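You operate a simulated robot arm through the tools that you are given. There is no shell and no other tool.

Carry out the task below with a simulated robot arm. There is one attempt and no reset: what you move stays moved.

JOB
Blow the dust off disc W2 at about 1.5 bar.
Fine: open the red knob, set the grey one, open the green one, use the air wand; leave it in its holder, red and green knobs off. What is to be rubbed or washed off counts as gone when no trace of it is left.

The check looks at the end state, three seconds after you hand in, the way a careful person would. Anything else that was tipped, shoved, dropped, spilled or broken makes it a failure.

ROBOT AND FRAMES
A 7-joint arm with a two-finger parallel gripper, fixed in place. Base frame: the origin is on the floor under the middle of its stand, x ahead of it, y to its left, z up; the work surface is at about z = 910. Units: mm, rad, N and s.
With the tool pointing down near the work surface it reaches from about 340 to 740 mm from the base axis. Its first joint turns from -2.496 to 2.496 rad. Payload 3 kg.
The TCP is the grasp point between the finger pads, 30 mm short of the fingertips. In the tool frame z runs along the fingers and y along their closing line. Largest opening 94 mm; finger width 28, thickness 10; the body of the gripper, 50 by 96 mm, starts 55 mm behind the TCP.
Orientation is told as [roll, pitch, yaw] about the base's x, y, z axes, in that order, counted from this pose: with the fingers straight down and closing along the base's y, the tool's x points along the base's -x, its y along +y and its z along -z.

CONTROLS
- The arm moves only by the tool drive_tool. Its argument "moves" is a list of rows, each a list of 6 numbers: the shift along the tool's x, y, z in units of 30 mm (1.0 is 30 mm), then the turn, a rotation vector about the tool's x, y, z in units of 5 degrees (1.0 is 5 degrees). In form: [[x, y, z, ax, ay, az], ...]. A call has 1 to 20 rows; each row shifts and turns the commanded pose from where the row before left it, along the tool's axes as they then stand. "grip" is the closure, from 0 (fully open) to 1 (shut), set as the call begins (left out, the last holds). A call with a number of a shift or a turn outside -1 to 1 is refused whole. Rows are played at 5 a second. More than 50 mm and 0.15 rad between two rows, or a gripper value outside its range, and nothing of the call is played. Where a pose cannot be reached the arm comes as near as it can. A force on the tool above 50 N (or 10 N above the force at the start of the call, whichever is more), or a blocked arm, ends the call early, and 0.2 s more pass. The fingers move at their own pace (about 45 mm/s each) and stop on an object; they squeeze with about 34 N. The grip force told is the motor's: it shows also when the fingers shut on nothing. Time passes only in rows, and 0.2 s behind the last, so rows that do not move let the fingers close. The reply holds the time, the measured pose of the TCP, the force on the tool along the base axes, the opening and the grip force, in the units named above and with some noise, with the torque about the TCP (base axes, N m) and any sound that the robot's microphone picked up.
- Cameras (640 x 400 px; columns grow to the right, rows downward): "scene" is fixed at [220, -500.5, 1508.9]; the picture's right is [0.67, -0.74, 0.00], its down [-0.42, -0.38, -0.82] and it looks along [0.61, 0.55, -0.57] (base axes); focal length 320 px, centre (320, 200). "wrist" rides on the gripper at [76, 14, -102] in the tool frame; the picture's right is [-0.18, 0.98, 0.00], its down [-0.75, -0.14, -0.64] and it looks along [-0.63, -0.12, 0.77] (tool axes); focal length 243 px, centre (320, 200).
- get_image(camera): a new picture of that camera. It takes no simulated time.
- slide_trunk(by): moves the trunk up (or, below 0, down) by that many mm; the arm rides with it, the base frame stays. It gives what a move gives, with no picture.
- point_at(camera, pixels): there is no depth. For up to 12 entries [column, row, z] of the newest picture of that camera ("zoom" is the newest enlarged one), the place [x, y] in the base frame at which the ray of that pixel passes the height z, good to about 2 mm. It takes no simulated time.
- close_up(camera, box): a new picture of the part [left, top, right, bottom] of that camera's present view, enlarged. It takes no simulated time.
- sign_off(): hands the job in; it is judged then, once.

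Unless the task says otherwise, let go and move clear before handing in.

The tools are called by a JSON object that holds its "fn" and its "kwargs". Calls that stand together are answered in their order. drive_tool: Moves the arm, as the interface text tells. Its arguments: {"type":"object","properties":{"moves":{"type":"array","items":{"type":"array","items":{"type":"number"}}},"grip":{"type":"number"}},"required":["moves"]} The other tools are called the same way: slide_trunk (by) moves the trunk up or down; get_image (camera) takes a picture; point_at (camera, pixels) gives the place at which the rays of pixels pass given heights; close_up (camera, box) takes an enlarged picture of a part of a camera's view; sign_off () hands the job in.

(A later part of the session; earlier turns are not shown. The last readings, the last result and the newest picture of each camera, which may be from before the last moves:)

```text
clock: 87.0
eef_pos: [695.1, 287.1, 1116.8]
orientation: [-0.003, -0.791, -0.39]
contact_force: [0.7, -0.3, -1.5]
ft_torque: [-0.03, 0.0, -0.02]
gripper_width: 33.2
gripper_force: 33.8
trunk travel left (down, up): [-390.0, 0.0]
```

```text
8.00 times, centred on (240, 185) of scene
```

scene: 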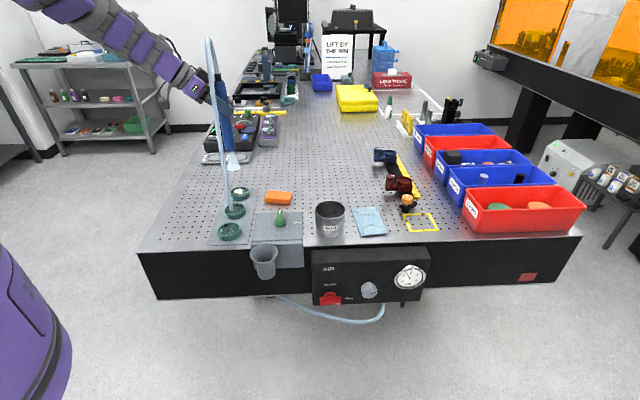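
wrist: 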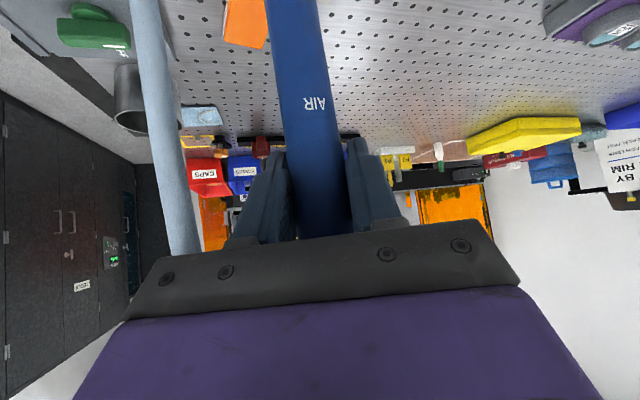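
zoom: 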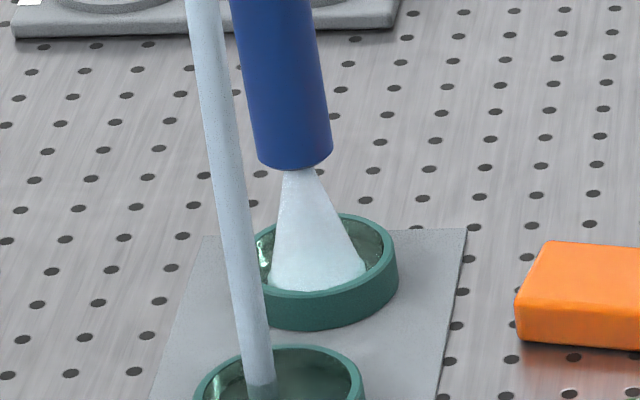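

The sweep is done without any disturbance to the disc. I'll raise the wand about 110 mm and inspect W2.

{"fn": "drive_tool", "kwargs": {"moves": [[-0.7, 0, -0.7, 0, 0, 0], [-0.7, 0, -0.7, 0, 0, 0], [-0.7, 0, -0.7, 0, 0, 0], [-0.5, 0, -0.5, 0, 0, 0]]}}

{"fn": "close_up", "kwargs": {"camera": "scene", "box": [220, 175, 260, 210]}}

{"fn": "close_up", "kwargs": {"camera": "scene", "box": [180, 130, 320, 250]}}

```text
clock: 88.0
eef_pos: [697.6, 285.7, 1226.7]
orientation: [-0.003, -0.789, -0.39]
contact_force: [-0.1, 0.4, -1.4]
ft_torque: [0.0, 0.01, 0.02]
gripper_width: 33.5
gripper_force: 34.5
trunk travel left (down, up): [-390.0, 0.0]
```

```text
11.43 times, centred on (240, 192) of scene
```

zoom: 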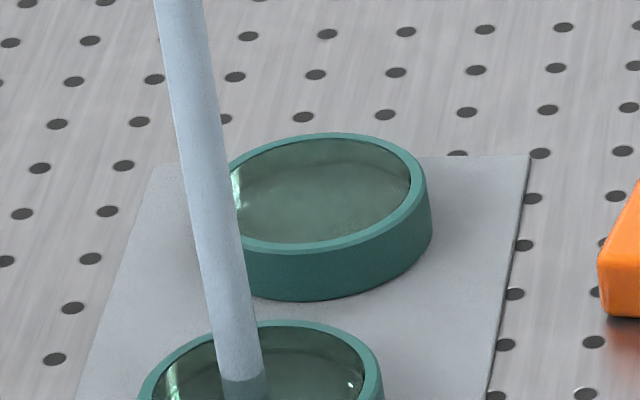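

```text
3.33 times, centred on (250, 190) of scene
```

zoom: 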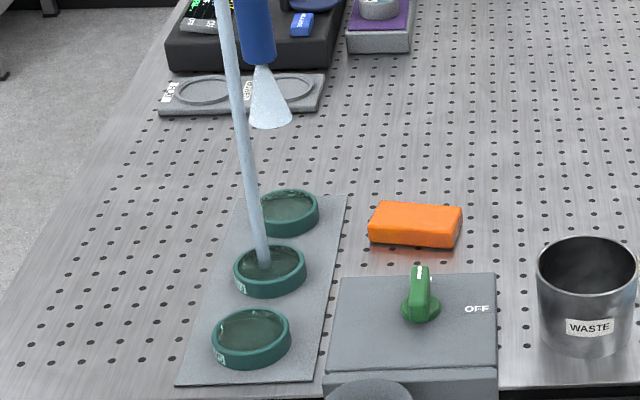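

W2 is nearly clean, but faint specks may remain near zoom (345,228), toward the front-right of the lens. I'll go back down and blow longer with a wider sweep.

{"fn": "drive_tool", "kwargs": {"moves": [[0.7, 0, 0.7, 0, 0, 0], [0.7, 0, 0.7, 0, 0, 0], [0.7, 0, 0.7, 0, 0, 0], [0.6, 0, 0.6, 0, 0, 0], [0, -0.3, 0, 0, 0, 0], [0, -0.3, 0, 0, 0, 0], [0, 0, 0, 0, 0, 0], [0, 0, 0, 0, 0, 0], [0, 0, 0, 0, 0, 0], [-0.2, 0, 0.2, 0, 0, 0], [-0.2, 0.2, 0.2, 0, 0, 0], [0, 0, 0, 0, 0, 0], [0, 0.2, 0, 0, 0, 0], [0, 0.2, 0, 0, 0, 0], [0, 0, 0, 0, 0, 0], [0, 0.2, 0, 0, 0, 0], [0, 0.2, 0, 0, 0, 0], [0, 0, 0, 0, 0, 0]]}}

{"fn": "drive_tool", "kwargs": {"moves": [[0.2, 0.1, -0.2, 0, 0, 0], [0.2, 0.1, -0.2, 0, 0, 0], [0, 0, 0, 0, 0, 0], [0.2, 0, -0.2, 0, 0, 0], [0.2, -0.1, -0.2, 0, 0, 0], [0, 0, 0, 0, 0, 0], [0, -0.3, 0, 0, 0, 0], [0, 0, 0, 0, 0, 0], [0, -0.3, 0, 0, 0, 0], [0, 0, 0, 0, 0, 0], [0, -0.2, 0, 0, 0, 0], [0, 0, 0, 0, 0, 0], [-0.2, 0.1, 0.2, 0, 0, 0], [-0.2, 0.2, 0.2, 0, 0, 0], [0, 0, 0, 0, 0, 0], [0, 0, 0, 0, 0, 0], [0, 0, 0, 0, 0, 0], [0, 0, 0, 0, 0, 0], [0, 0, 0, 0, 0, 0]]}}

{"fn": "close_up", "kwargs": {"camera": "scene", "box": [210, 160, 270, 210]}}

```text
clock: 91.8
eef_pos: [716.3, 292.4, 1113.5]
orientation: [-0.004, -0.79, -0.389]
contact_force: [0.0, 0.5, -1.5]
ft_torque: [-0.02, -0.01, 0.03]
gripper_width: 32.9
gripper_force: 33.9
trunk travel left (down, up): [-390.0, 0.0]
```

```text
clock: 95.8
eef_pos: [695.0, 287.0, 1113.8]
orientation: [-0.003, -0.791, -0.39]
contact_force: [-0.4, 0.1, -0.6]
ft_torque: [0.0, -0.02, 0.0]
gripper_width: 33.2
gripper_force: 33.8
trunk travel left (down, up): [-390.0, 0.0]
```

```text
8.00 times, centred on (240, 185) of scene
```

zoom: 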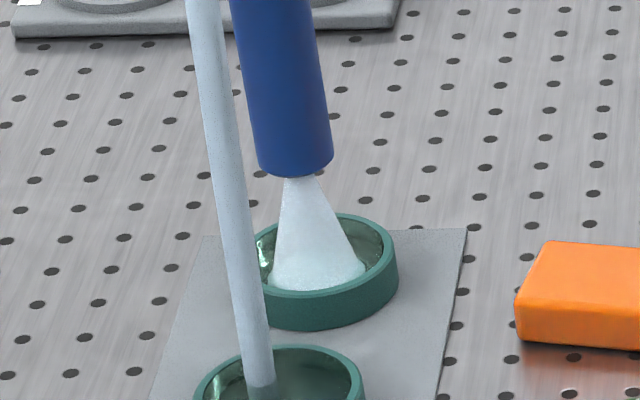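

Sweep finished. I'll raise again and inspect W2 more closely.

{"fn": "drive_tool", "kwargs": {"moves": [[-0.7, 0, -0.7, 0, 0, 0], [-0.7, 0, -0.7, 0, 0, 0], [-0.7, 0, -0.7, 0, 0, 0], [-0.6, 0, -0.6, 0, 0, 0]]}}

{"fn": "close_up", "kwargs": {"camera": "scene", "box": [226, 182, 254, 202]}}

{"fn": "close_up", "kwargs": {"camera": "scene", "box": [216, 220, 244, 240]}}

```text
clock: 96.8
eef_pos: [694.5, 288.7, 1227.3]
orientation: [-0.005, -0.791, -0.389]
contact_force: [0.1, 0.4, -2.0]
ft_torque: [-0.01, 0.0, -0.02]
gripper_width: 33.4
gripper_force: 33.9
trunk travel left (down, up): [-390.0, 0.0]
```

```text
16.00 times, centred on (240, 192) of scene
```

zoom: 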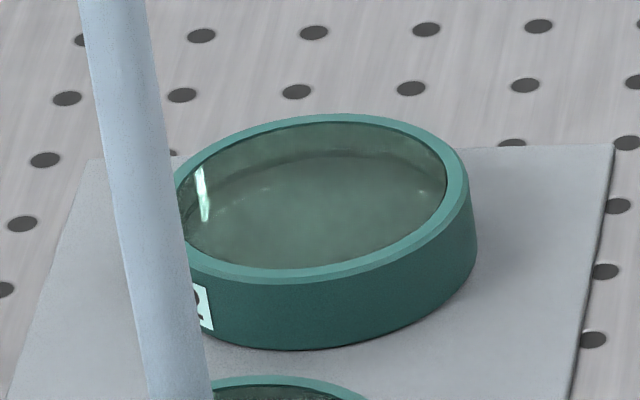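

```text
16.00 times, centred on (230, 230) of scene
```

zoom: 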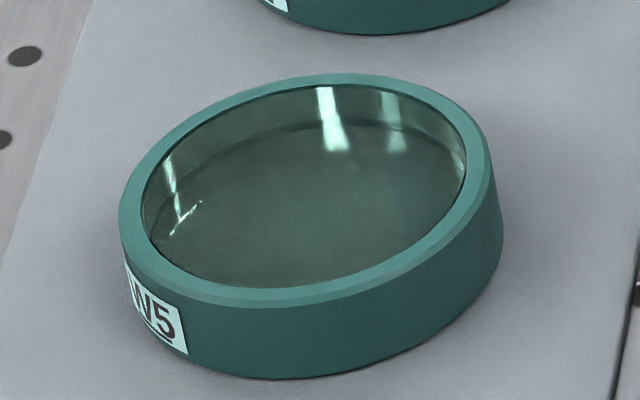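

W2 now looks as clean as W5: no specks or film remain on the lens, and the disc hasn't moved. I'll carry the wand back above its holder along the same high path.

{"fn": "drive_tool", "kwargs": {"moves": [[0.028, -0.9458, -0.028, 0, 0, 0], [0.028, -0.9458, -0.028, 0, 0, 0], [0.028, -0.9458, -0.028, 0, 0, 0], [0.028, -0.9458, -0.028, 0, 0, 0], [0.028, -0.9458, -0.028, 0, 0, 0], [0.028, -0.9458, -0.028, 0, 0, 0], [0.028, -0.9458, -0.028, 0, 0, 0], [0.028, -0.9458, -0.028, 0, 0, 0], [0.028, -0.9458, -0.028, 0, 0, 0], [0.028, -0.9458, -0.028, 0, 0, 0], [0.028, -0.9458, -0.028, 0, 0, 0], [0, 0, 0, 0, 0, 0]]}}

{"fn": "get_image", "kwargs": {"camera": "scene"}}

{"fn": "get_image", "kwargs": {"camera": "wrist"}}

```text
clock: 99.3
eef_pos: [565.4, 3.4, 1230.0]
orientation: [-0.003, -0.789, -0.39]
contact_force: [0.2, -0.4, -1.2]
ft_torque: [-0.02, 0.05, -0.01]
gripper_width: 33.6
gripper_force: 33.9
trunk travel left (down, up): [-390.0, 0.0]
```

```text
taken
```

scene: 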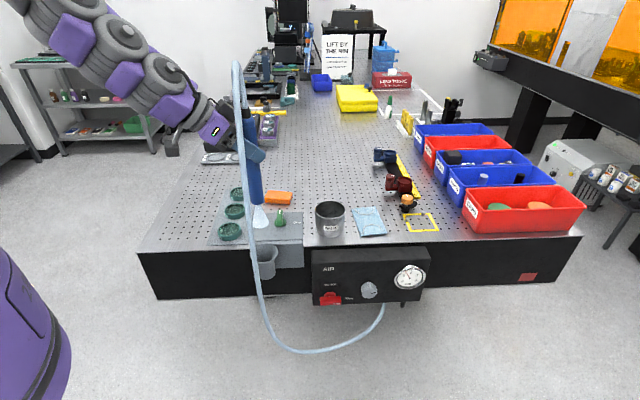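

```text
taken
```

wrist: 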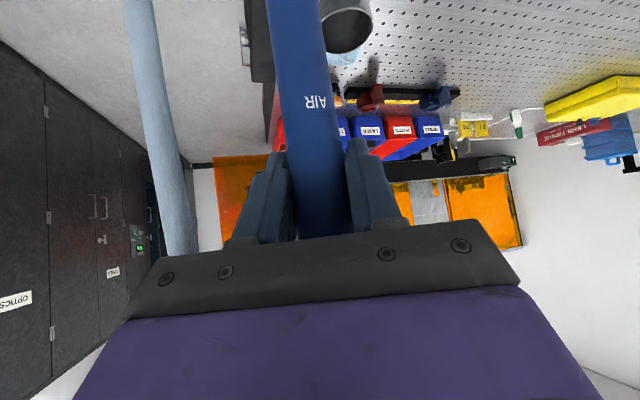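

The wand is above its holder at (565, 3). I'll come down 58 mm and check the alignment with the cup.

{"fn": "drive_tool", "kwargs": {"moves": [[0.68, 0, 0.68, 0, 0, 0], [0.68, 0, 0.68, 0, 0, 0], [0, 0, 0, 0, 0, 0], [0, 0, 0, 0, 0, 0]]}}

{"fn": "slide_trunk", "kwargs": {"by": -60}}

{"fn": "close_up", "kwargs": {"camera": "scene", "box": [210, 180, 320, 290]}}

{"fn": "get_image", "kwargs": {"camera": "wrist"}}

```text
clock: 100.3
eef_pos: [567.5, 3.4, 1170.7]
orientation: [-0.005, -0.79, -0.389]
contact_force: [-0.4, 0.9, -0.9]
ft_torque: [0.03, 0.01, 0.0]
gripper_width: 33.4
gripper_force: 34.0
trunk travel left (down, up): [-390.0, 0.0]
```

```text
clock: 101.3
eef_pos: [566.3, 3.3, 1112.3]
orientation: [-0.002, -0.791, -0.391]
contact_force: [0.0, 0.9, -0.1]
ft_torque: [-0.02, 0.0, -0.02]
gripper_width: 33.3
gripper_force: 34.0
trunk travel left (down, up): [-330.0, 60.0]
```

```text
3.64 times, centred on (265, 235) of scene
```

zoom: 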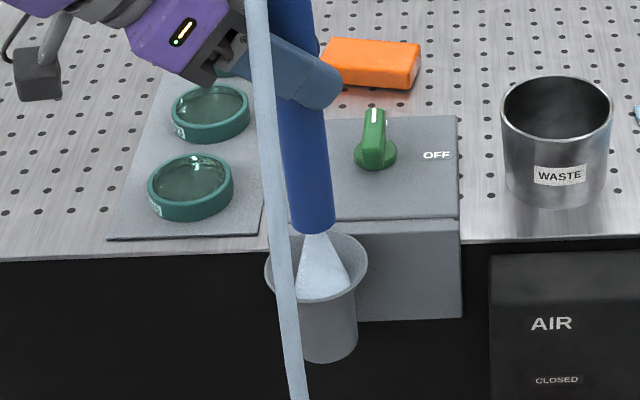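

```text
taken
```

wrist: 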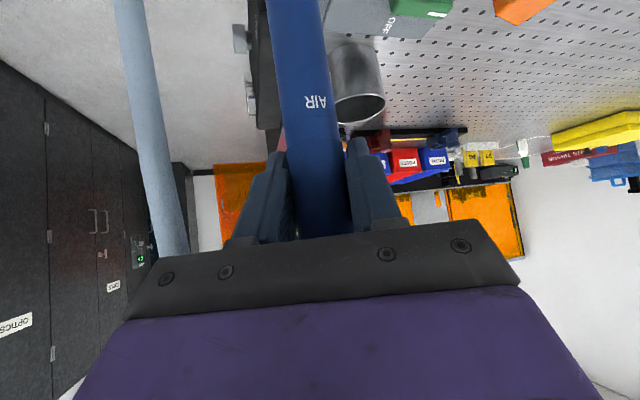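

The wand points into the cup, with readings about 3 mm forward of the original seating position. I'll correct that and lower into the holder in steps.

{"fn": "drive_tool", "kwargs": {"moves": [[0.07, 0.03, -0.07, 0, 0, 0], [0, 0, 0, 0, 0, 0]]}}

{"fn": "slide_trunk", "kwargs": {"by": -50}}

{"fn": "close_up", "kwargs": {"camera": "scene", "box": [210, 180, 320, 290]}}

{"fn": "get_image", "kwargs": {"camera": "wrist"}}

```text
clock: 102.0
eef_pos: [565.3, 3.5, 1110.0]
orientation: [-0.003, -0.788, -0.391]
contact_force: [0.0, 0.2, -1.0]
ft_torque: [-0.02, -0.02, -0.02]
gripper_width: 33.2
gripper_force: 33.9
trunk travel left (down, up): [-330.0, 60.0]
```

```text
clock: 102.9
eef_pos: [563.7, 4.5, 1061.1]
orientation: [-0.003, -0.791, -0.391]
contact_force: [-0.2, -0.2, -0.7]
ft_torque: [-0.02, -0.01, 0.0]
gripper_width: 33.2
gripper_force: 33.7
trunk travel left (down, up): [-280.0, 110.0]
```

```text
3.64 times, centred on (265, 235) of scene
```

zoom: 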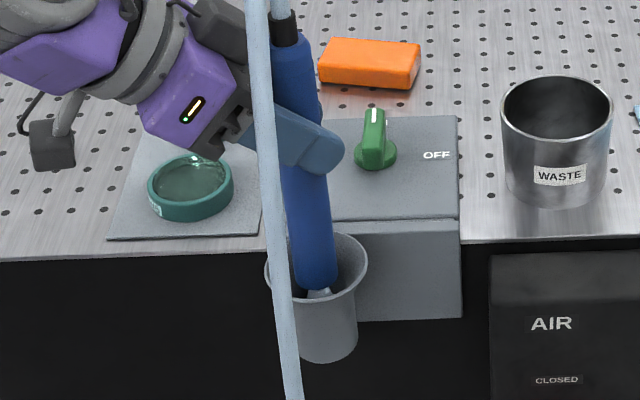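

```text
taken
```

wrist: 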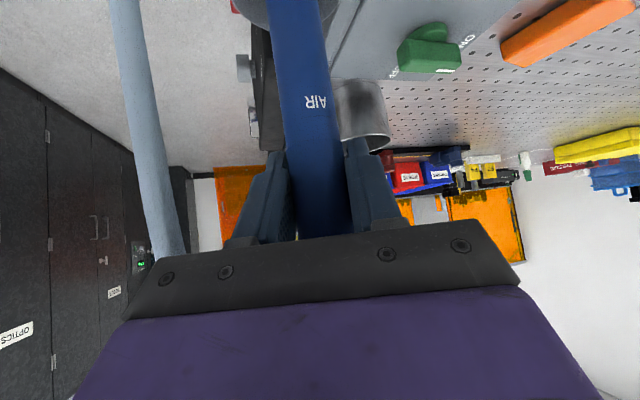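

The tip is inside the cup with no contact force. I'll lower another 50 mm.

{"fn": "slide_trunk", "kwargs": {"by": -50}}

{"fn": "close_up", "kwargs": {"camera": "scene", "box": [210, 180, 320, 300]}}

{"fn": "get_image", "kwargs": {"camera": "wrist"}}

```text
clock: 103.8
eef_pos: [564.7, 3.5, 1011.4]
orientation: [-0.004, -0.79, -0.39]
contact_force: [0.0, 0.5, -1.1]
ft_torque: [0.01, 0.01, 0.04]
gripper_width: 33.1
gripper_force: 33.9
trunk travel left (down, up): [-230.0, 160.0]
```

```text
3.33 times, centred on (265, 240) of scene
```

zoom: 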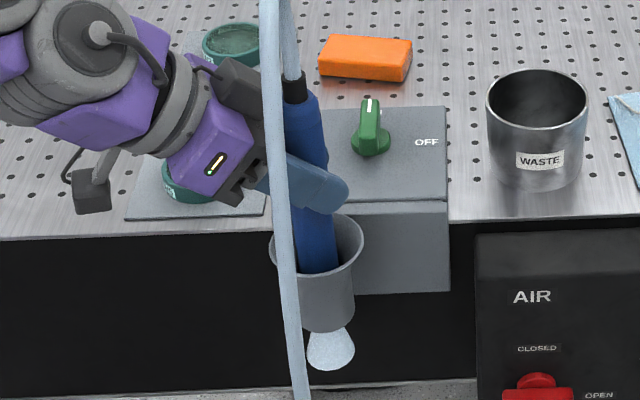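

```text
taken
```

wrist: 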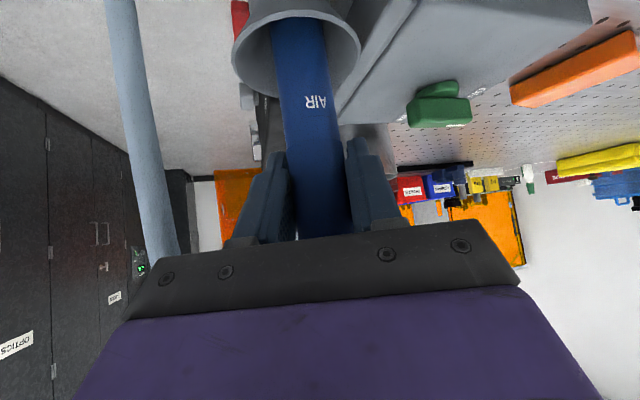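

The jet again emerges beneath the cup and the TCP is 8 mm above the original seat height. I'll lower the last 8 mm, watching the force.

{"fn": "slide_trunk", "kwargs": {"by": -8}}

{"fn": "drive_tool", "kwargs": {"moves": [[0, 0, 0, 0, 0, 0], [0, 0, 0, 0, 0, 0]]}}

{"fn": "get_image", "kwargs": {"camera": "wrist"}}

```text
clock: 104.4
eef_pos: [563.4, 3.9, 1003.6]
orientation: [-0.001, -0.793, -0.394]
contact_force: [1.0, -1.7, 14.3]
ft_torque: [-0.03, -0.22, -0.03]
gripper_width: 33.4
gripper_force: 34.1
trunk travel left (down, up): [-222.0, 168.0]
```

```text
clock: 105.0
eef_pos: [562.8, 3.5, 1005.0]
orientation: [-0.001, -0.792, -0.391]
contact_force: [2.0, -2.2, 22.2]
ft_torque: [-0.12, -0.45, -0.02]
gripper_width: 33.6
gripper_force: 33.7
trunk travel left (down, up): [-222.0, 168.0]
```

```text
taken
```

wrist: 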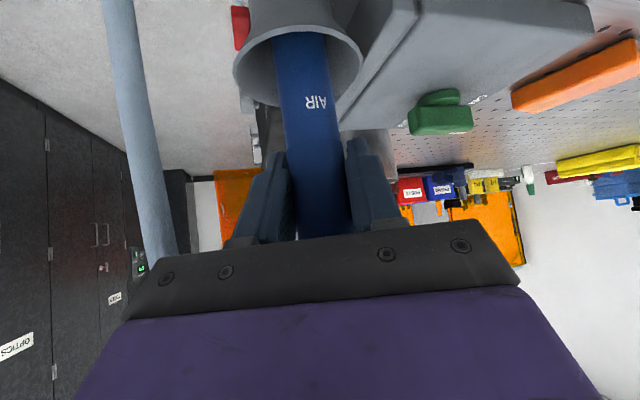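

An upward force of about 20 N shows the wand has bottomed out in its holder. I'll open the fingers and check that it stands.

{"fn": "drive_tool", "kwargs": {"moves": [[0, 0, 0, 0, 0, 0], [0, 0, 0, 0, 0, 0], [0, 0, 0, 0, 0, 0], [0, 0, 0, 0, 0, 0]], "grip": 0.3}}

{"fn": "get_image", "kwargs": {"camera": "wrist"}}

{"fn": "close_up", "kwargs": {"camera": "scene", "box": [210, 180, 320, 300]}}

```text
clock: 106.0
eef_pos: [563.5, 3.0, 1003.1]
orientation: [-0.004, -0.789, -0.39]
contact_force: [-0.2, -0.1, 0.1]
ft_torque: [0.04, 0.01, -0.01]
gripper_width: 65.7
gripper_force: 0.1
trunk travel left (down, up): [-222.0, 168.0]
```

```text
taken
```

wrist: 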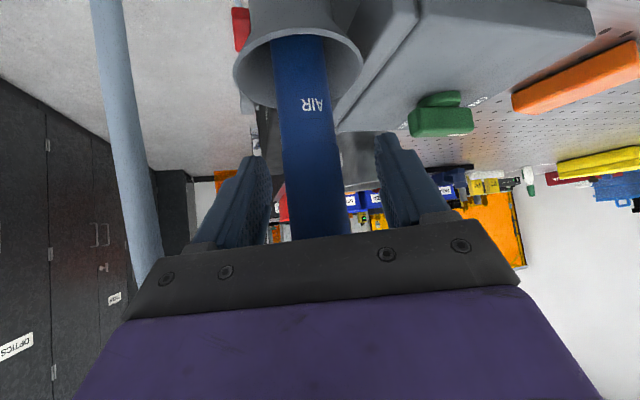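

```text
3.33 times, centred on (265, 240) of scene
```

zoom: 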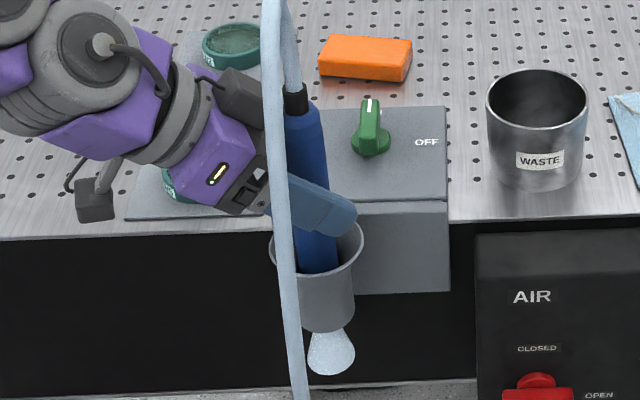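

The wand stands in its holder as at the start. I'll back the fingers out horizontally, shift away to the left, and raise the trunk.

{"fn": "drive_tool", "kwargs": {"moves": [[0.5, 0, -0.5, 0, 0, 0], [0.5, 0, -0.5, 0, 0, 0], [0.5, 0, -0.5, 0, 0, 0], [0, 0.8, 0, 0, 0, 0], [0, 0.8, 0, 0, 0, 0]]}}

{"fn": "get_image", "kwargs": {"camera": "wrist"}}

{"fn": "close_up", "kwargs": {"camera": "scene", "box": [190, 160, 330, 300]}}

```text
clock: 107.2
eef_pos: [524.8, 73.8, 1000.7]
orientation: [-0.004, -0.792, -0.39]
contact_force: [-0.3, 0.2, -0.2]
ft_torque: [0.0, -0.02, -0.03]
gripper_width: 65.8
gripper_force: 0.1
trunk travel left (down, up): [-222.0, 168.0]
```

```text
taken
```

wrist: 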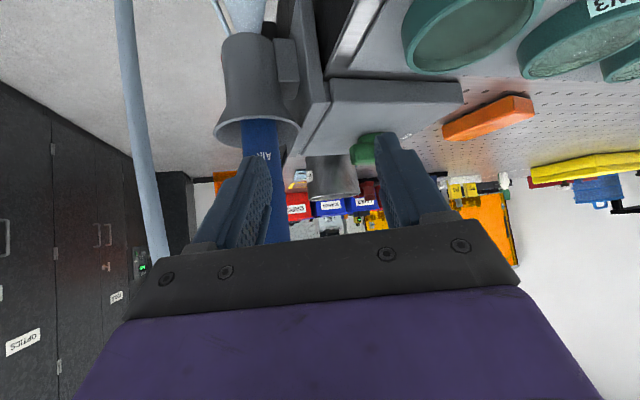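

```text
2.86 times, centred on (260, 230) of scene
```

zoom: 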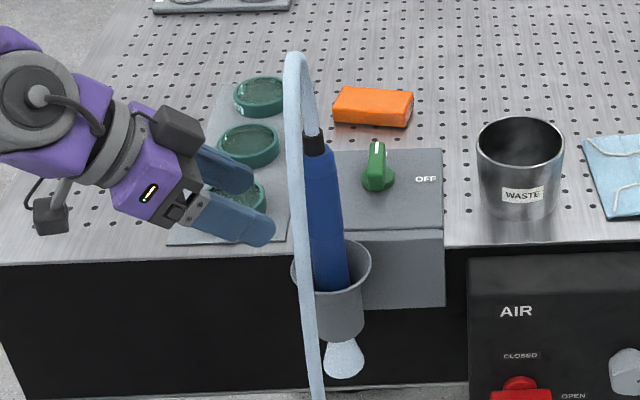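

The hand is clear and the wand undisturbed. I'll raise the trunk, move left, point the fingers down and go back above the green knob.

{"fn": "slide_trunk", "kwargs": {"by": 168}}

{"fn": "drive_tool", "kwargs": {"moves": [[0, 0.8, 0, 0, 0, 0], [0, 0.8, 0, 0, 0, 0], [0, 0, 0, 0, 1, 0], [0, 0, 0, 0, 1, 0], [0, 0, 0, 0, 1, 0], [0, 0, 0, 0, 1, 0], [0, 0, 0, 0, 1, 0], [0, 0, 0, 0, 1, 0], [0, 0, 0, 0, 1, 0], [0, 0, 0, 0, 1, 0], [0, 0, 0, 0, 1, 0], [-0.95, 0, 0, 0, 0, 0], [-0.95, 0, 0, 0, 0, 0], [-0.95, 0, 0, 0, 0, 0], [-0.95, 0, 0, 0, 0, 0], [-0.95, 0, 0, 0, 0, 0]]}}

{"fn": "get_image", "kwargs": {"camera": "wrist"}}

{"fn": "get_image", "kwargs": {"camera": "scene"}}

```text
clock: 109.1
eef_pos: [525.6, 73.5, 1168.7]
orientation: [-0.003, -0.79, -0.39]
contact_force: [-0.8, 0.4, -0.5]
ft_torque: [-0.03, 0.0, 0.0]
gripper_width: 65.6
gripper_force: 0.0
trunk travel left (down, up): [-390.0, 0.0]
```

```text
clock: 112.5
eef_pos: [674.9, 63.9, 1168.8]
orientation: [-0.003, -0.005, -0.392]
contact_force: [-0.2, -0.3, 0.5]
ft_torque: [-0.02, 0.0, -0.03]
gripper_width: 65.8
gripper_force: 0.0
trunk travel left (down, up): [-390.0, 0.0]
```

```text
taken
```

wrist: 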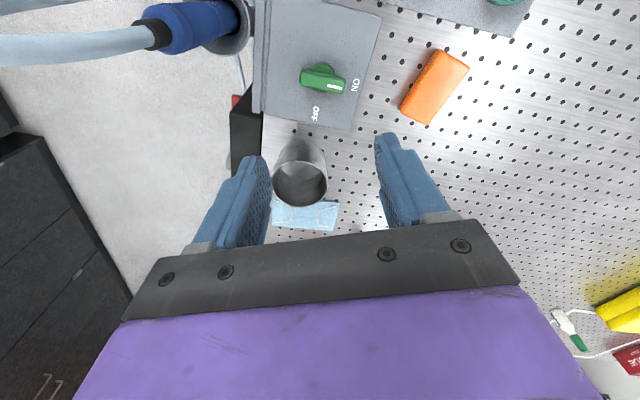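

```text
taken
```

scene: 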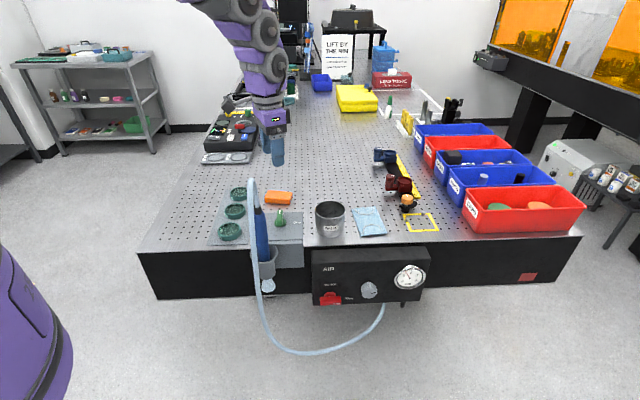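

The hose no longer covers W2, so I'll check the disc unobstructed while turning the tool to grip the green bar.

{"fn": "close_up", "kwargs": {"camera": "scene", "box": [226, 182, 254, 202]}}

{"fn": "drive_tool", "kwargs": {"moves": [[0, 0, 0, 0, 0, -1], [0, 0, 0, 0, 0, -1], [0, 0, 0, 0, 0, -1], [0, 0, 0, 0, 0, -1], [0, 0, 0, 0, 0, -1], [0, 0, 0, 0, 0, -1], [0, 0, 0, 0, 0, -1], [0, 0, 0, 0, 0, -1], [0, 0, 0, 0, 0, -1], [0, 0, 0, 0, 0, -1], [0, 0, 0, 0, 0, -1], [0, 0, 0, 0, 0, -1], [0, 0, 0, 0, 0, -1], [0, 0, 0, 0, 0, -0.48], [0, 0, 0, 0, 0, 0]]}}

{"fn": "get_image", "kwargs": {"camera": "wrist"}}

```text
16.00 times, centred on (240, 192) of scene
```

zoom: 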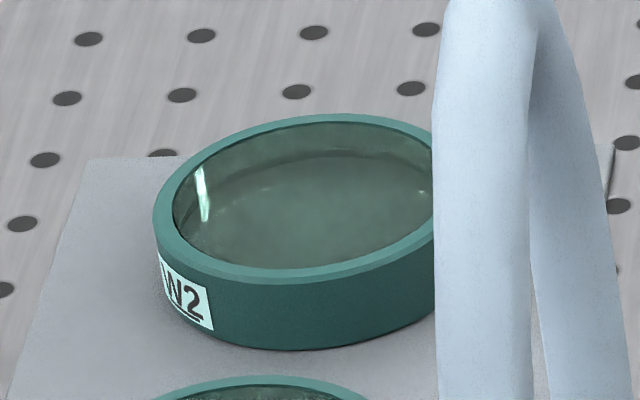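

```text
clock: 115.7
eef_pos: [674.1, 62.3, 1169.3]
orientation: [-0.006, 0.001, 0.785]
contact_force: [-0.6, 0.0, 0.0]
ft_torque: [0.05, 0.01, 0.02]
gripper_width: 65.8
gripper_force: 0.0
trunk travel left (down, up): [-390.0, 0.0]
```

```text
taken
```

wrist: 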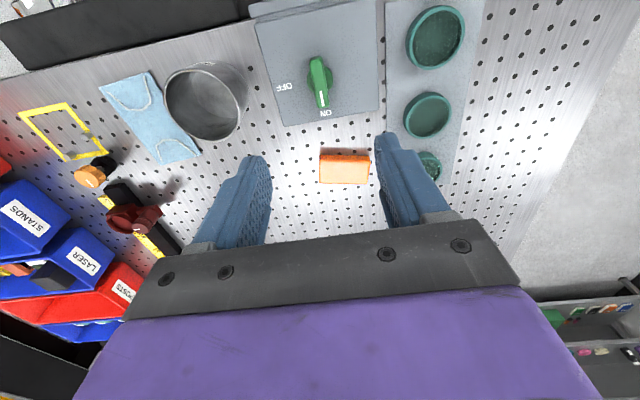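

W2 shows clean glass. The tool is now square to the green bar; I'll descend over it, pausing to check at about 40 mm above.

{"fn": "drive_tool", "kwargs": {"moves": [[-0.07, -0.06, 1, 0, 0, 0], [0, 0, 1, 0, 0, 0], [0, 0, 1, 0, 0, 0], [0, 0, 1, 0, 0, 0], [0, 0, 1, 0, 0, 0], [0, 0, 0, 0, 0, 0]]}}

{"fn": "get_image", "kwargs": {"camera": "wrist"}}

{"fn": "close_up", "kwargs": {"camera": "scene", "box": [210, 140, 330, 240]}}

```text
clock: 117.1
eef_pos: [680.5, 62.1, 1021.9]
orientation: [-0.006, 0.0, 0.783]
contact_force: [0.8, 0.2, -0.1]
ft_torque: [0.02, 0.0, -0.01]
gripper_width: 65.8
gripper_force: 0.2
trunk travel left (down, up): [-390.0, 0.0]
```

```text
taken
```

wrist: 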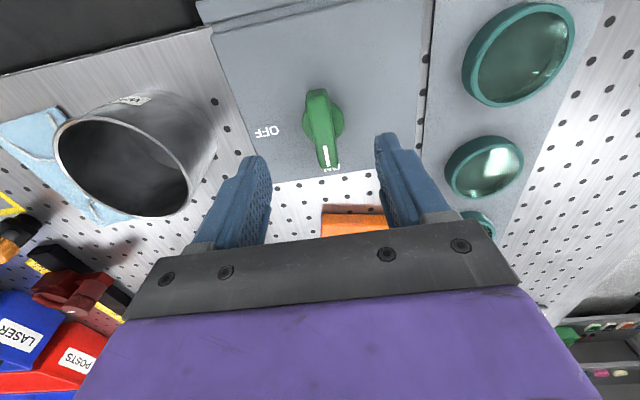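

```text
4.00 times, centred on (270, 190) of scene
```

zoom: 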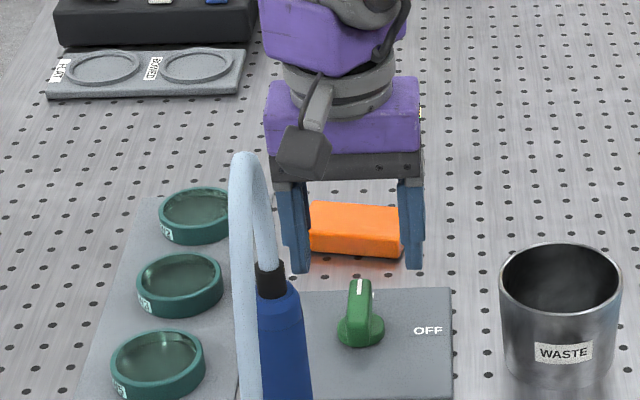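

The bar's top centre at wrist (323,132) shows the tool is about 3 mm off in both directions, agreeing with the pose reading. I'll correct, descend to z≈977 and close.

{"fn": "drive_tool", "kwargs": {"moves": [[0.077, 0.09, 0.5, 0, 0, 0], [0, 0, 0.5, 0, 0, 0], [0, 0, 0.5, 0, 0, 0], [0, 0, 0, 0, 0, 0]]}}

{"fn": "get_image", "kwargs": {"camera": "wrist"}}

```text
clock: 118.1
eef_pos: [674.4, 62.2, 976.0]
orientation: [-0.007, -0.001, 0.785]
contact_force: [0.2, -0.4, -0.6]
ft_torque: [-0.03, 0.02, 0.0]
gripper_width: 65.7
gripper_force: 0.1
trunk travel left (down, up): [-390.0, 0.0]
```

```text
taken
```

wrist: 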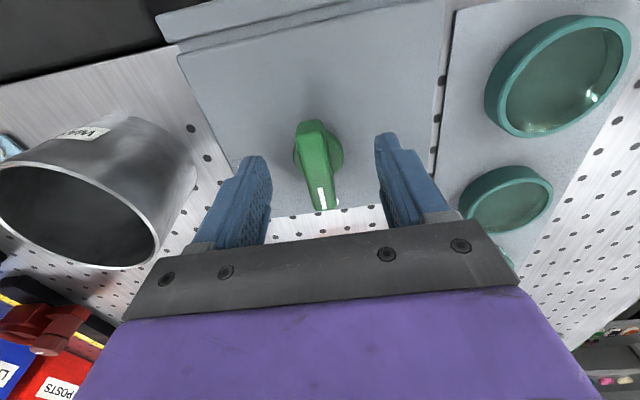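

Alignment is within about 2 mm. I'll make that small correction and close on the bar.

{"fn": "drive_tool", "kwargs": {"moves": [[-0.05, -0.05, 0, 0, 0, 0], [0, 0, 0, 0, 0, 0]]}}

{"fn": "drive_tool", "kwargs": {"moves": [[0, 0, 0, 0, 0, 0], [0, 0, 0, 0, 0, 0], [0, 0, 0, 0, 0, 0], [0, 0, 0, 0, 0, 0], [0, 0, 0, 0, 0, 0]], "grip": 1}}

{"fn": "get_image", "kwargs": {"camera": "wrist"}}

```text
clock: 118.7
eef_pos: [677.0, 61.8, 975.8]
orientation: [-0.006, 0.0, 0.784]
contact_force: [0.0, -0.5, 0.5]
ft_torque: [0.02, -0.02, -0.03]
gripper_width: 66.1
gripper_force: 0.0
trunk travel left (down, up): [-390.0, 0.0]
```

```text
clock: 119.9
eef_pos: [677.4, 62.2, 976.4]
orientation: [-0.007, 0.0, 0.782]
contact_force: [-0.7, -0.3, 0.0]
ft_torque: [0.29, 0.23, -0.01]
gripper_width: 16.0
gripper_force: 45.1
trunk travel left (down, up): [-390.0, 0.0]
```

```text
taken
```

wrist: 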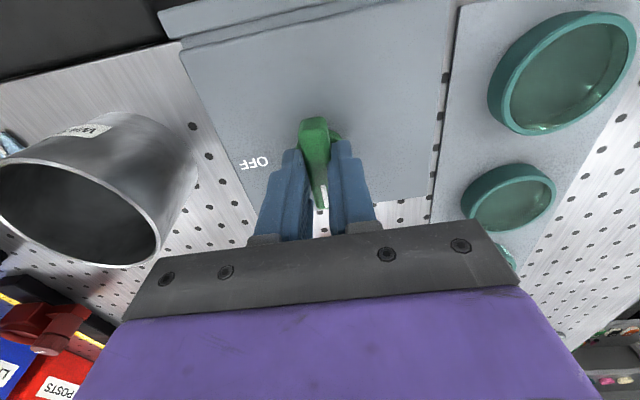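

The bar is gripped at 16 mm with almost no side force. I'll turn it clockwise (from above) 90° back to OFF.

{"fn": "drive_tool", "kwargs": {"moves": [[0, 0, 0, 0, 0, 1], [0, 0, 0, 0, 0, 1], [0, 0, 0, 0, 0, 1], [0, 0, 0, 0, 0, 1], [0, 0, 0, 0, 0, 1], [0, 0, 0, 0, 0, 1], [0, 0, 0, 0, 0, 1], [0, 0, 0, 0, 0, 1], [0, 0, 0, 0, 0, 1]]}}

{"fn": "drive_tool", "kwargs": {"moves": [[0, 0, 0, 0, 0, 1], [0, 0, 0, 0, 0, 1], [0, 0, 0, 0, 0, 1], [0, 0, 0, 0, 0, 1], [0, 0, 0, 0, 0, 1], [0, 0, 0, 0, 0, 1], [0, 0, 0, 0, 0, 1], [0, 0, 0, 0, 0, 1], [0, 0, 0, 0, 0, 1]]}}

{"fn": "get_image", "kwargs": {"camera": "wrist"}}

{"fn": "get_image", "kwargs": {"camera": "scene"}}

```text
clock: 121.9
eef_pos: [675.3, 63.1, 976.0]
orientation: [-0.003, -0.006, -0.001]
contact_force: [-0.2, 11.4, 24.7]
ft_torque: [0.5, -0.65, 0.05]
gripper_width: 15.7
gripper_force: 44.9
trunk travel left (down, up): [-390.0, 0.0]
```

```text
clock: 123.9
eef_pos: [675.8, 65.7, 976.2]
orientation: [0.0, -0.008, -0.786]
contact_force: [9.4, 32.8, 24.9]
ft_torque: [0.26, -0.64, 0.19]
gripper_width: 15.8
gripper_force: 44.7
trunk travel left (down, up): [-390.0, 0.0]
```

```text
taken
```

wrist: 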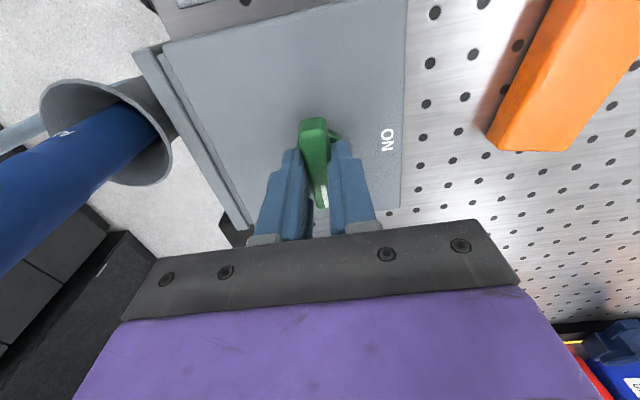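

```text
taken
```

scene: 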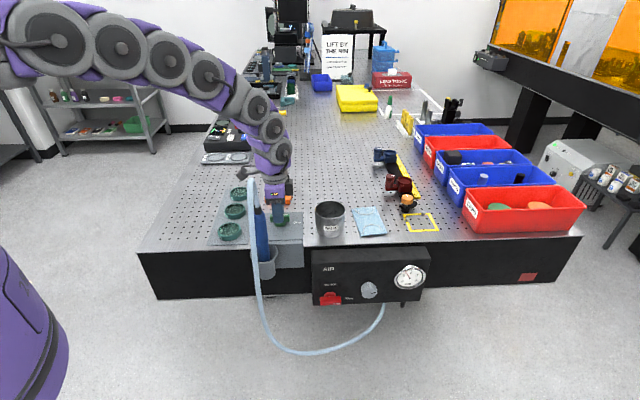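

The jet below the holder has vanished, so the green valve is off. I'll release and lift clear.

{"fn": "drive_tool", "kwargs": {"moves": [[0, 0, 0, 0, 0, 0], [0, 0, 0, 0, 0, 0], [0, 0, 0, 0, 0, 0], [0, 0, -1, 0, 0, 0], [0, 0, -1, 0, 0, 0], [0, 0, -1, 0, 0, 0], [0, 0, -1, 0, 0, 0], [0, 0, -1, 0, 0, 0], [0, 0, -1, 0, 0, 0], [0, 0, -1, 0, 0, 0]], "grip": 0.3}}

{"fn": "close_up", "kwargs": {"camera": "scene", "box": [200, 170, 320, 245]}}

{"fn": "close_up", "kwargs": {"camera": "scene", "box": [235, 235, 315, 300]}}

{"fn": "close_up", "kwargs": {"camera": "scene", "box": [310, 240, 440, 321]}}

```text
clock: 126.1
eef_pos: [673.8, 59.3, 1185.9]
orientation: [0.001, -0.004, -0.786]
contact_force: [-0.4, -0.1, -0.3]
ft_torque: [0.0, 0.01, 0.03]
gripper_width: 65.6
gripper_force: 0.0
trunk travel left (down, up): [-390.0, 0.0]
```

```text
5.33 times, centred on (260, 208) of scene
```

zoom: 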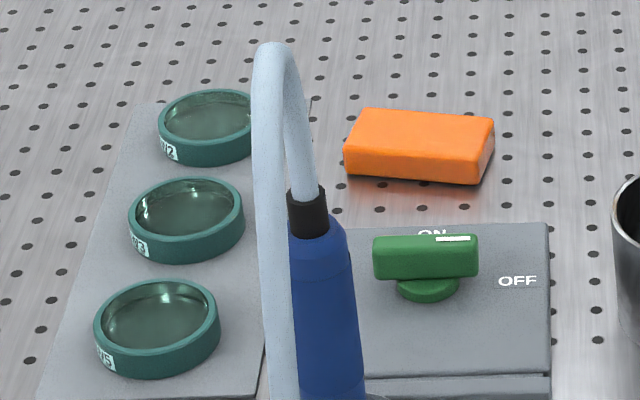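

```text
6.15 times, centred on (275, 268) of scene
```

zoom: 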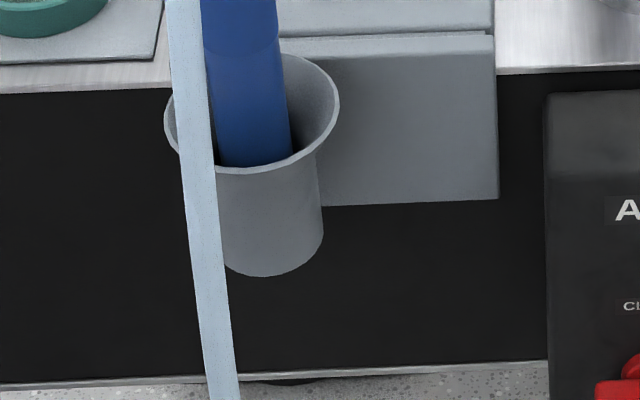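

```text
4.92 times, centred on (375, 280) of scene
```

zoom: 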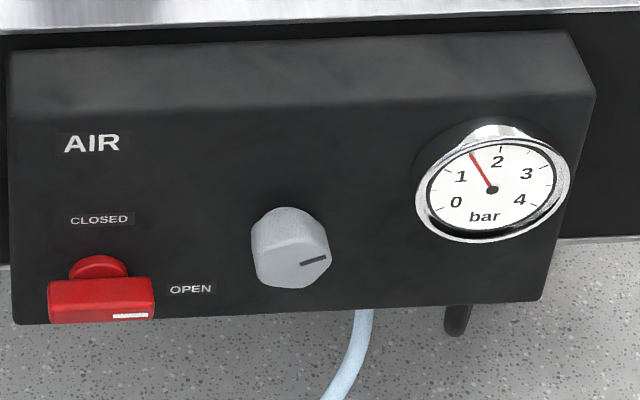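

Everything matches the starting state with green at OFF and W2 clean; only red remains open. I'll travel back in front of the panel, well above the hose.

{"fn": "drive_tool", "kwargs": {"moves": [[0, 0, -0.75, 0, 0, 0], [0, 0, -0.75, 0, 0, 0], [-0.52, -0.909, 0, 0, 0, 0], [-0.52, -0.909, 0, 0, 0, 0], [-0.52, -0.909, 0, 0, 0, 0], [-0.52, -0.909, 0, 0, 0, 0], [-0.52, -0.909, 0, 0, 0, 0], [-0.52, -0.909, 0, 0, 0, 0], [-0.52, -0.909, 0, 0, 0, 0], [-0.52, -0.909, 0, 0, 0, 0]]}}

{"fn": "get_image", "kwargs": {"camera": "scene"}}

```text
clock: 128.3
eef_pos: [605.8, -183.2, 1230.0]
orientation: [0.003, -0.001, -0.788]
contact_force: [0.7, 0.0, -0.2]
ft_torque: [0.02, 0.02, -0.02]
gripper_width: 65.8
gripper_force: 0.0
trunk travel left (down, up): [-390.0, 0.0]
```

```text
taken
```

scene: 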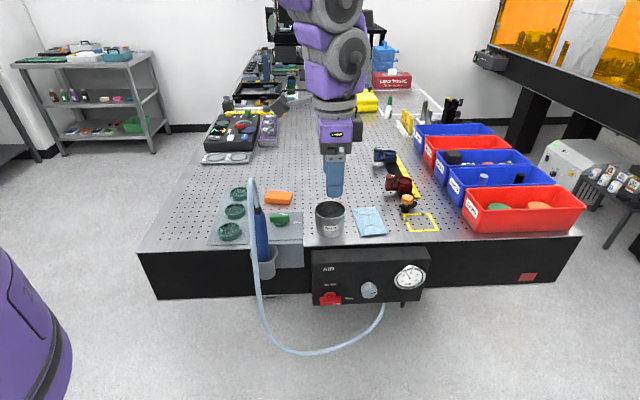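

Position reached without contact. I'll yaw to face the panel and then pitch the fingers up to horizontal.

{"fn": "drive_tool", "kwargs": {"moves": [[0, 0, 0, 0, 0, -1], [0, 0, 0, 0, 0, -1], [0, 0, 0, 0, 0, -1], [0, 0, 0, 0, 0, -1], [0, 0, 0, 0, 0, -1], [0, 0, 0, 0, 0, -1], [0, 0, 0, 0, 0, -1], [0, 0, 0, 0, 0, -1], [0, 0, 0, 0, 0, -1], [0, 0, 0, 0, 0, -1], [0, 0, 0, 0, 0, -1], [0, 0, 0, 0, 0, -1], [0, 0, 0, 0, 0, -1], [0, 0, 0, 0, 0, -1], [0, 0, 0, 0, 0, -1], [0, 0, 0, 0, 0, -1], [0, 0, 0, 0, 0, -1], [0, 0, 0, 0, 0, -1]]}}

{"fn": "drive_tool", "kwargs": {"moves": [[0, 0, 0, 0, -1, 0], [0, 0, 0, 0, -1, 0], [0, 0, 0, 0, -1, 0], [0, 0, 0, 0, -1, 0], [0, 0, 0, 0, -1, 0], [0, 0, 0, 0, -1, 0], [0, 0, 0, 0, -1, 0], [0, 0, 0, 0, -1, 0], [0, 0, 0, 0, -1, 0], [0, 0, 0, 0, -1, 0], [0, 0, 0, 0, -1, 0], [0, 0, 0, 0, -1, 0], [0, 0, 0, 0, -1, 0], [0, 0, 0, 0, -1, 0], [0, 0, 0, 0, -1, 0], [0, 0, 0, 0, -1, 0], [0, 0, 0, 0, -1, 0], [0, 0, 0, 0, -1, 0]]}}

{"fn": "get_image", "kwargs": {"camera": "scene"}}

```text
clock: 132.1
eef_pos: [608.7, -181.4, 1230.4]
orientation: [-0.003, -0.001, 0.786]
contact_force: [-0.3, 1.0, -0.6]
ft_torque: [0.02, -0.03, -0.04]
gripper_width: 65.6
gripper_force: 0.1
trunk travel left (down, up): [-390.0, 0.0]
```

```text
clock: 135.9
eef_pos: [609.6, -181.6, 1229.1]
orientation: [-2.179, -1.565, 2.964]
contact_force: [-0.1, -0.4, 0.1]
ft_torque: [-0.03, 0.02, -0.02]
gripper_width: 65.5
gripper_force: 0.0
trunk travel left (down, up): [-390.0, 0.0]
```

```text
taken
```

scene: 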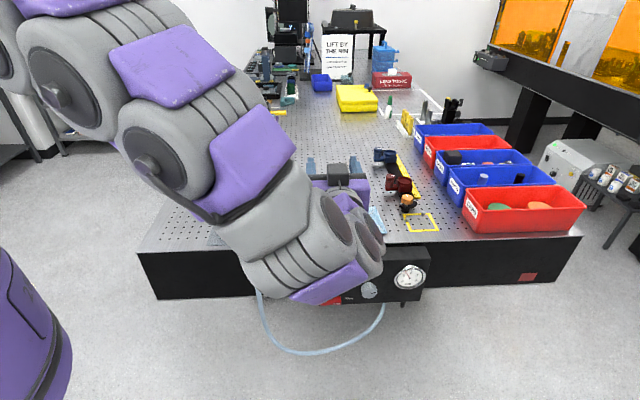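

Horizontal pose reached. I'll back off slightly, then lower the trunk fully to bring the fingers in front of the panel.

{"fn": "drive_tool", "kwargs": {"moves": [[0, -0.37, -0.7, 0, 0, 0], [0, 0, 0, 0, 0, 0]]}}

{"fn": "slide_trunk", "kwargs": {"by": -390}}

{"fn": "get_image", "kwargs": {"camera": "scene"}}

{"fn": "get_image", "kwargs": {"camera": "wrist"}}

```text
clock: 136.5
eef_pos: [603.5, -205.1, 1230.2]
orientation: [-1.952, -1.566, 2.736]
contact_force: [-0.2, -0.6, -0.6]
ft_torque: [0.01, 0.02, 0.03]
gripper_width: 65.9
gripper_force: 0.0
trunk travel left (down, up): [-390.0, 0.0]
```

```text
clock: 140.2
eef_pos: [603.5, -203.3, 840.2]
orientation: [-1.862, -1.568, 2.648]
contact_force: [-0.2, 0.1, -0.2]
ft_torque: [-0.01, 0.0, 0.02]
gripper_width: 65.7
gripper_force: 0.1
trunk travel left (down, up): [0.0, 390.0]
```

```text
taken
```

scene: 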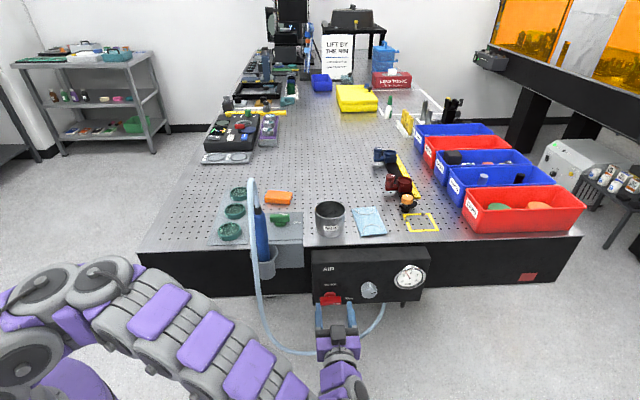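

```text
taken
```

wrist: 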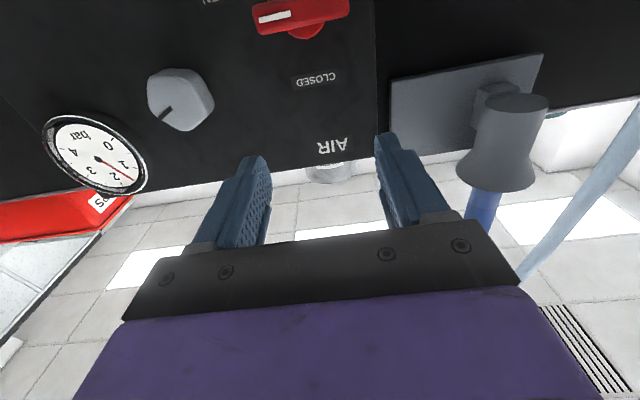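

The tool is in front of the panel at (570.5, 283, 840) in table axes. I'll lower to the red knob's height and roll 90° so the fingers straddle the now horizontal bar.

{"fn": "drive_tool", "kwargs": {"moves": [[0.8, 0, 0, 0, 0, 0], [0.8, 0, 0, 0, 0, 0], [0.8, 0, 0, 0, 0, 0]]}}

{"fn": "drive_tool", "kwargs": {"moves": [[0, 0, 0, 0, 0, 1], [0, 0, 0, 0, 0, 1], [0, 0, 0, 0, 0, 1], [0, 0, 0, 0, 0, 1], [0, 0, 0, 0, 0, 1], [0, 0, 0, 0, 0, 1], [0, 0, 0, 0, 0, 1], [0, 0, 0, 0, 0, 1], [0, 0, 0, 0, 0, 1], [0, 0, 0, 0, 0, 1], [0, 0, 0, 0, 0, 1], [0, 0, 0, 0, 0, 1], [0, 0, 0, 0, 0, 1], [0, 0, 0, 0, 0, 1], [0, 0, 0, 0, 0, 1], [0, 0, 0, 0, 0, 1], [0, 0, 0, 0, 0, 1], [0, 0, 0, 0, 0, 1]]}}

{"fn": "get_image", "kwargs": {"camera": "wrist"}}

{"fn": "get_image", "kwargs": {"camera": "scene"}}

```text
clock: 141.0
eef_pos: [603.8, -204.2, 767.4]
orientation: [-2.09, -1.565, 2.873]
contact_force: [-0.6, -0.2, -0.1]
ft_torque: [0.01, 0.0, -0.02]
gripper_width: 65.8
gripper_force: 0.1
trunk travel left (down, up): [0.0, 390.0]
```

```text
clock: 144.8
eef_pos: [605.0, -203.7, 767.3]
orientation: [1.572, -0.001, -0.786]
contact_force: [1.0, -1.1, -0.1]
ft_torque: [-0.05, -0.01, 0.0]
gripper_width: 65.4
gripper_force: 0.0
trunk travel left (down, up): [0.0, 390.0]
```

```text
taken
```

wrist: 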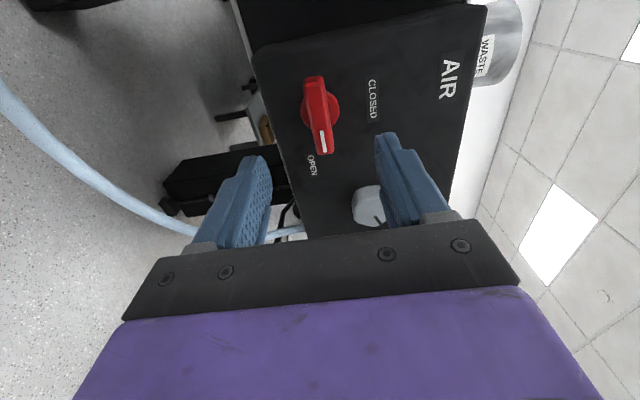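

```text
taken
```

scene: 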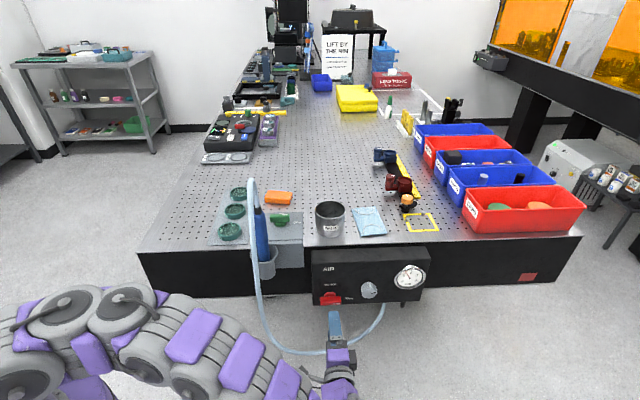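

The horizontal bar is at wrist (315,80)–(325,150), between the fingers. I'll advance 67 mm with small corrections and check.

{"fn": "drive_tool", "kwargs": {"moves": [[0.07, 0.04, 0.56, 0, 0, 0], [0, 0, 0.56, 0, 0, 0], [0, 0, 0.56, 0, 0, 0], [0, 0, 0.56, 0, 0, 0], [0, 0, 0, 0, 0, 0]]}}

{"fn": "get_image", "kwargs": {"camera": "wrist"}}

{"fn": "close_up", "kwargs": {"camera": "scene", "box": [310, 240, 440, 321]}}

```text
clock: 146.0
eef_pos: [650.9, -156.6, 769.9]
orientation: [1.571, -0.006, -0.789]
contact_force: [-0.3, -0.1, -0.6]
ft_torque: [0.02, -0.02, -0.03]
gripper_width: 65.8
gripper_force: 0.1
trunk travel left (down, up): [0.0, 390.0]
```

```text
taken
```

wrist: 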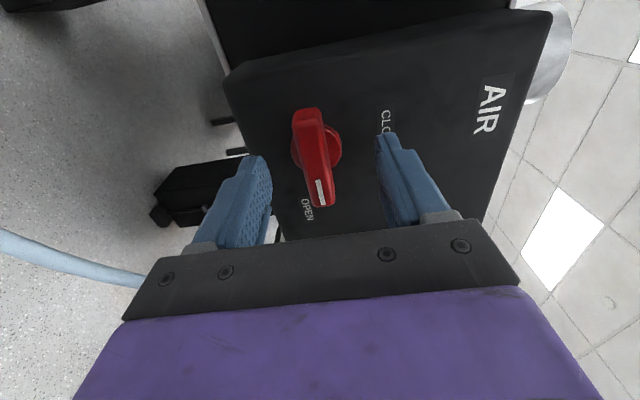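

```text
4.92 times, centred on (375, 280) of scene
```

zoom: 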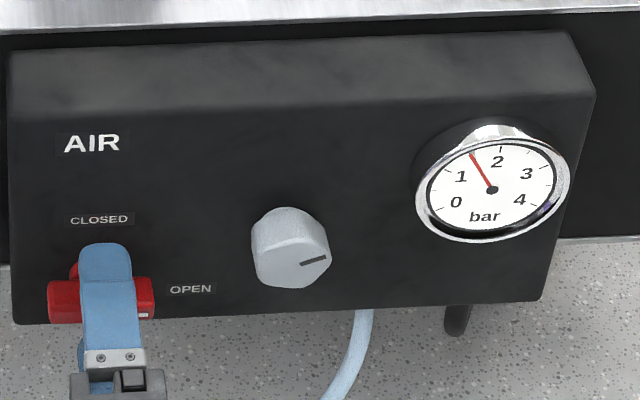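

The bar sits slightly low between the fingers (about 2 mm). I'll correct and close.

{"fn": "drive_tool", "kwargs": {"moves": [[0.03, -0.05, 0.03, 0, 0, 0], [0, 0, 0, 0, 0, 0]]}}

{"fn": "drive_tool", "kwargs": {"moves": [[0, 0, 0, 0, 0, 0], [0, 0, 0, 0, 0, 0], [0, 0, 0, 0, 0, 0], [0, 0, 0, 0, 0, 0], [0, 0, 0, 0, 0, 0]], "grip": 1}}

{"fn": "get_image", "kwargs": {"camera": "wrist"}}

```text
clock: 146.6
eef_pos: [650.8, -154.3, 769.8]
orientation: [1.572, -0.006, -0.786]
contact_force: [0.6, -0.1, -0.1]
ft_torque: [0.01, 0.0, 0.01]
gripper_width: 65.8
gripper_force: 0.1
trunk travel left (down, up): [0.0, 390.0]
```

```text
clock: 147.8
eef_pos: [650.7, -155.2, 768.5]
orientation: [1.572, -0.003, -0.786]
contact_force: [-1.6, -0.1, -6.8]
ft_torque: [-0.17, 0.12, 0.01]
gripper_width: 15.9
gripper_force: 44.8
trunk travel left (down, up): [0.0, 390.0]
```

```text
taken
```

wrist: 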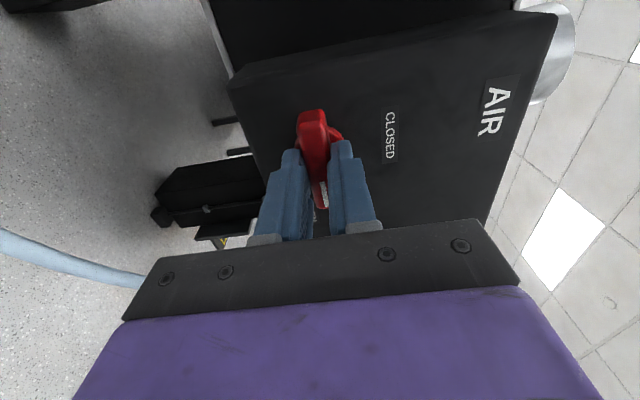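

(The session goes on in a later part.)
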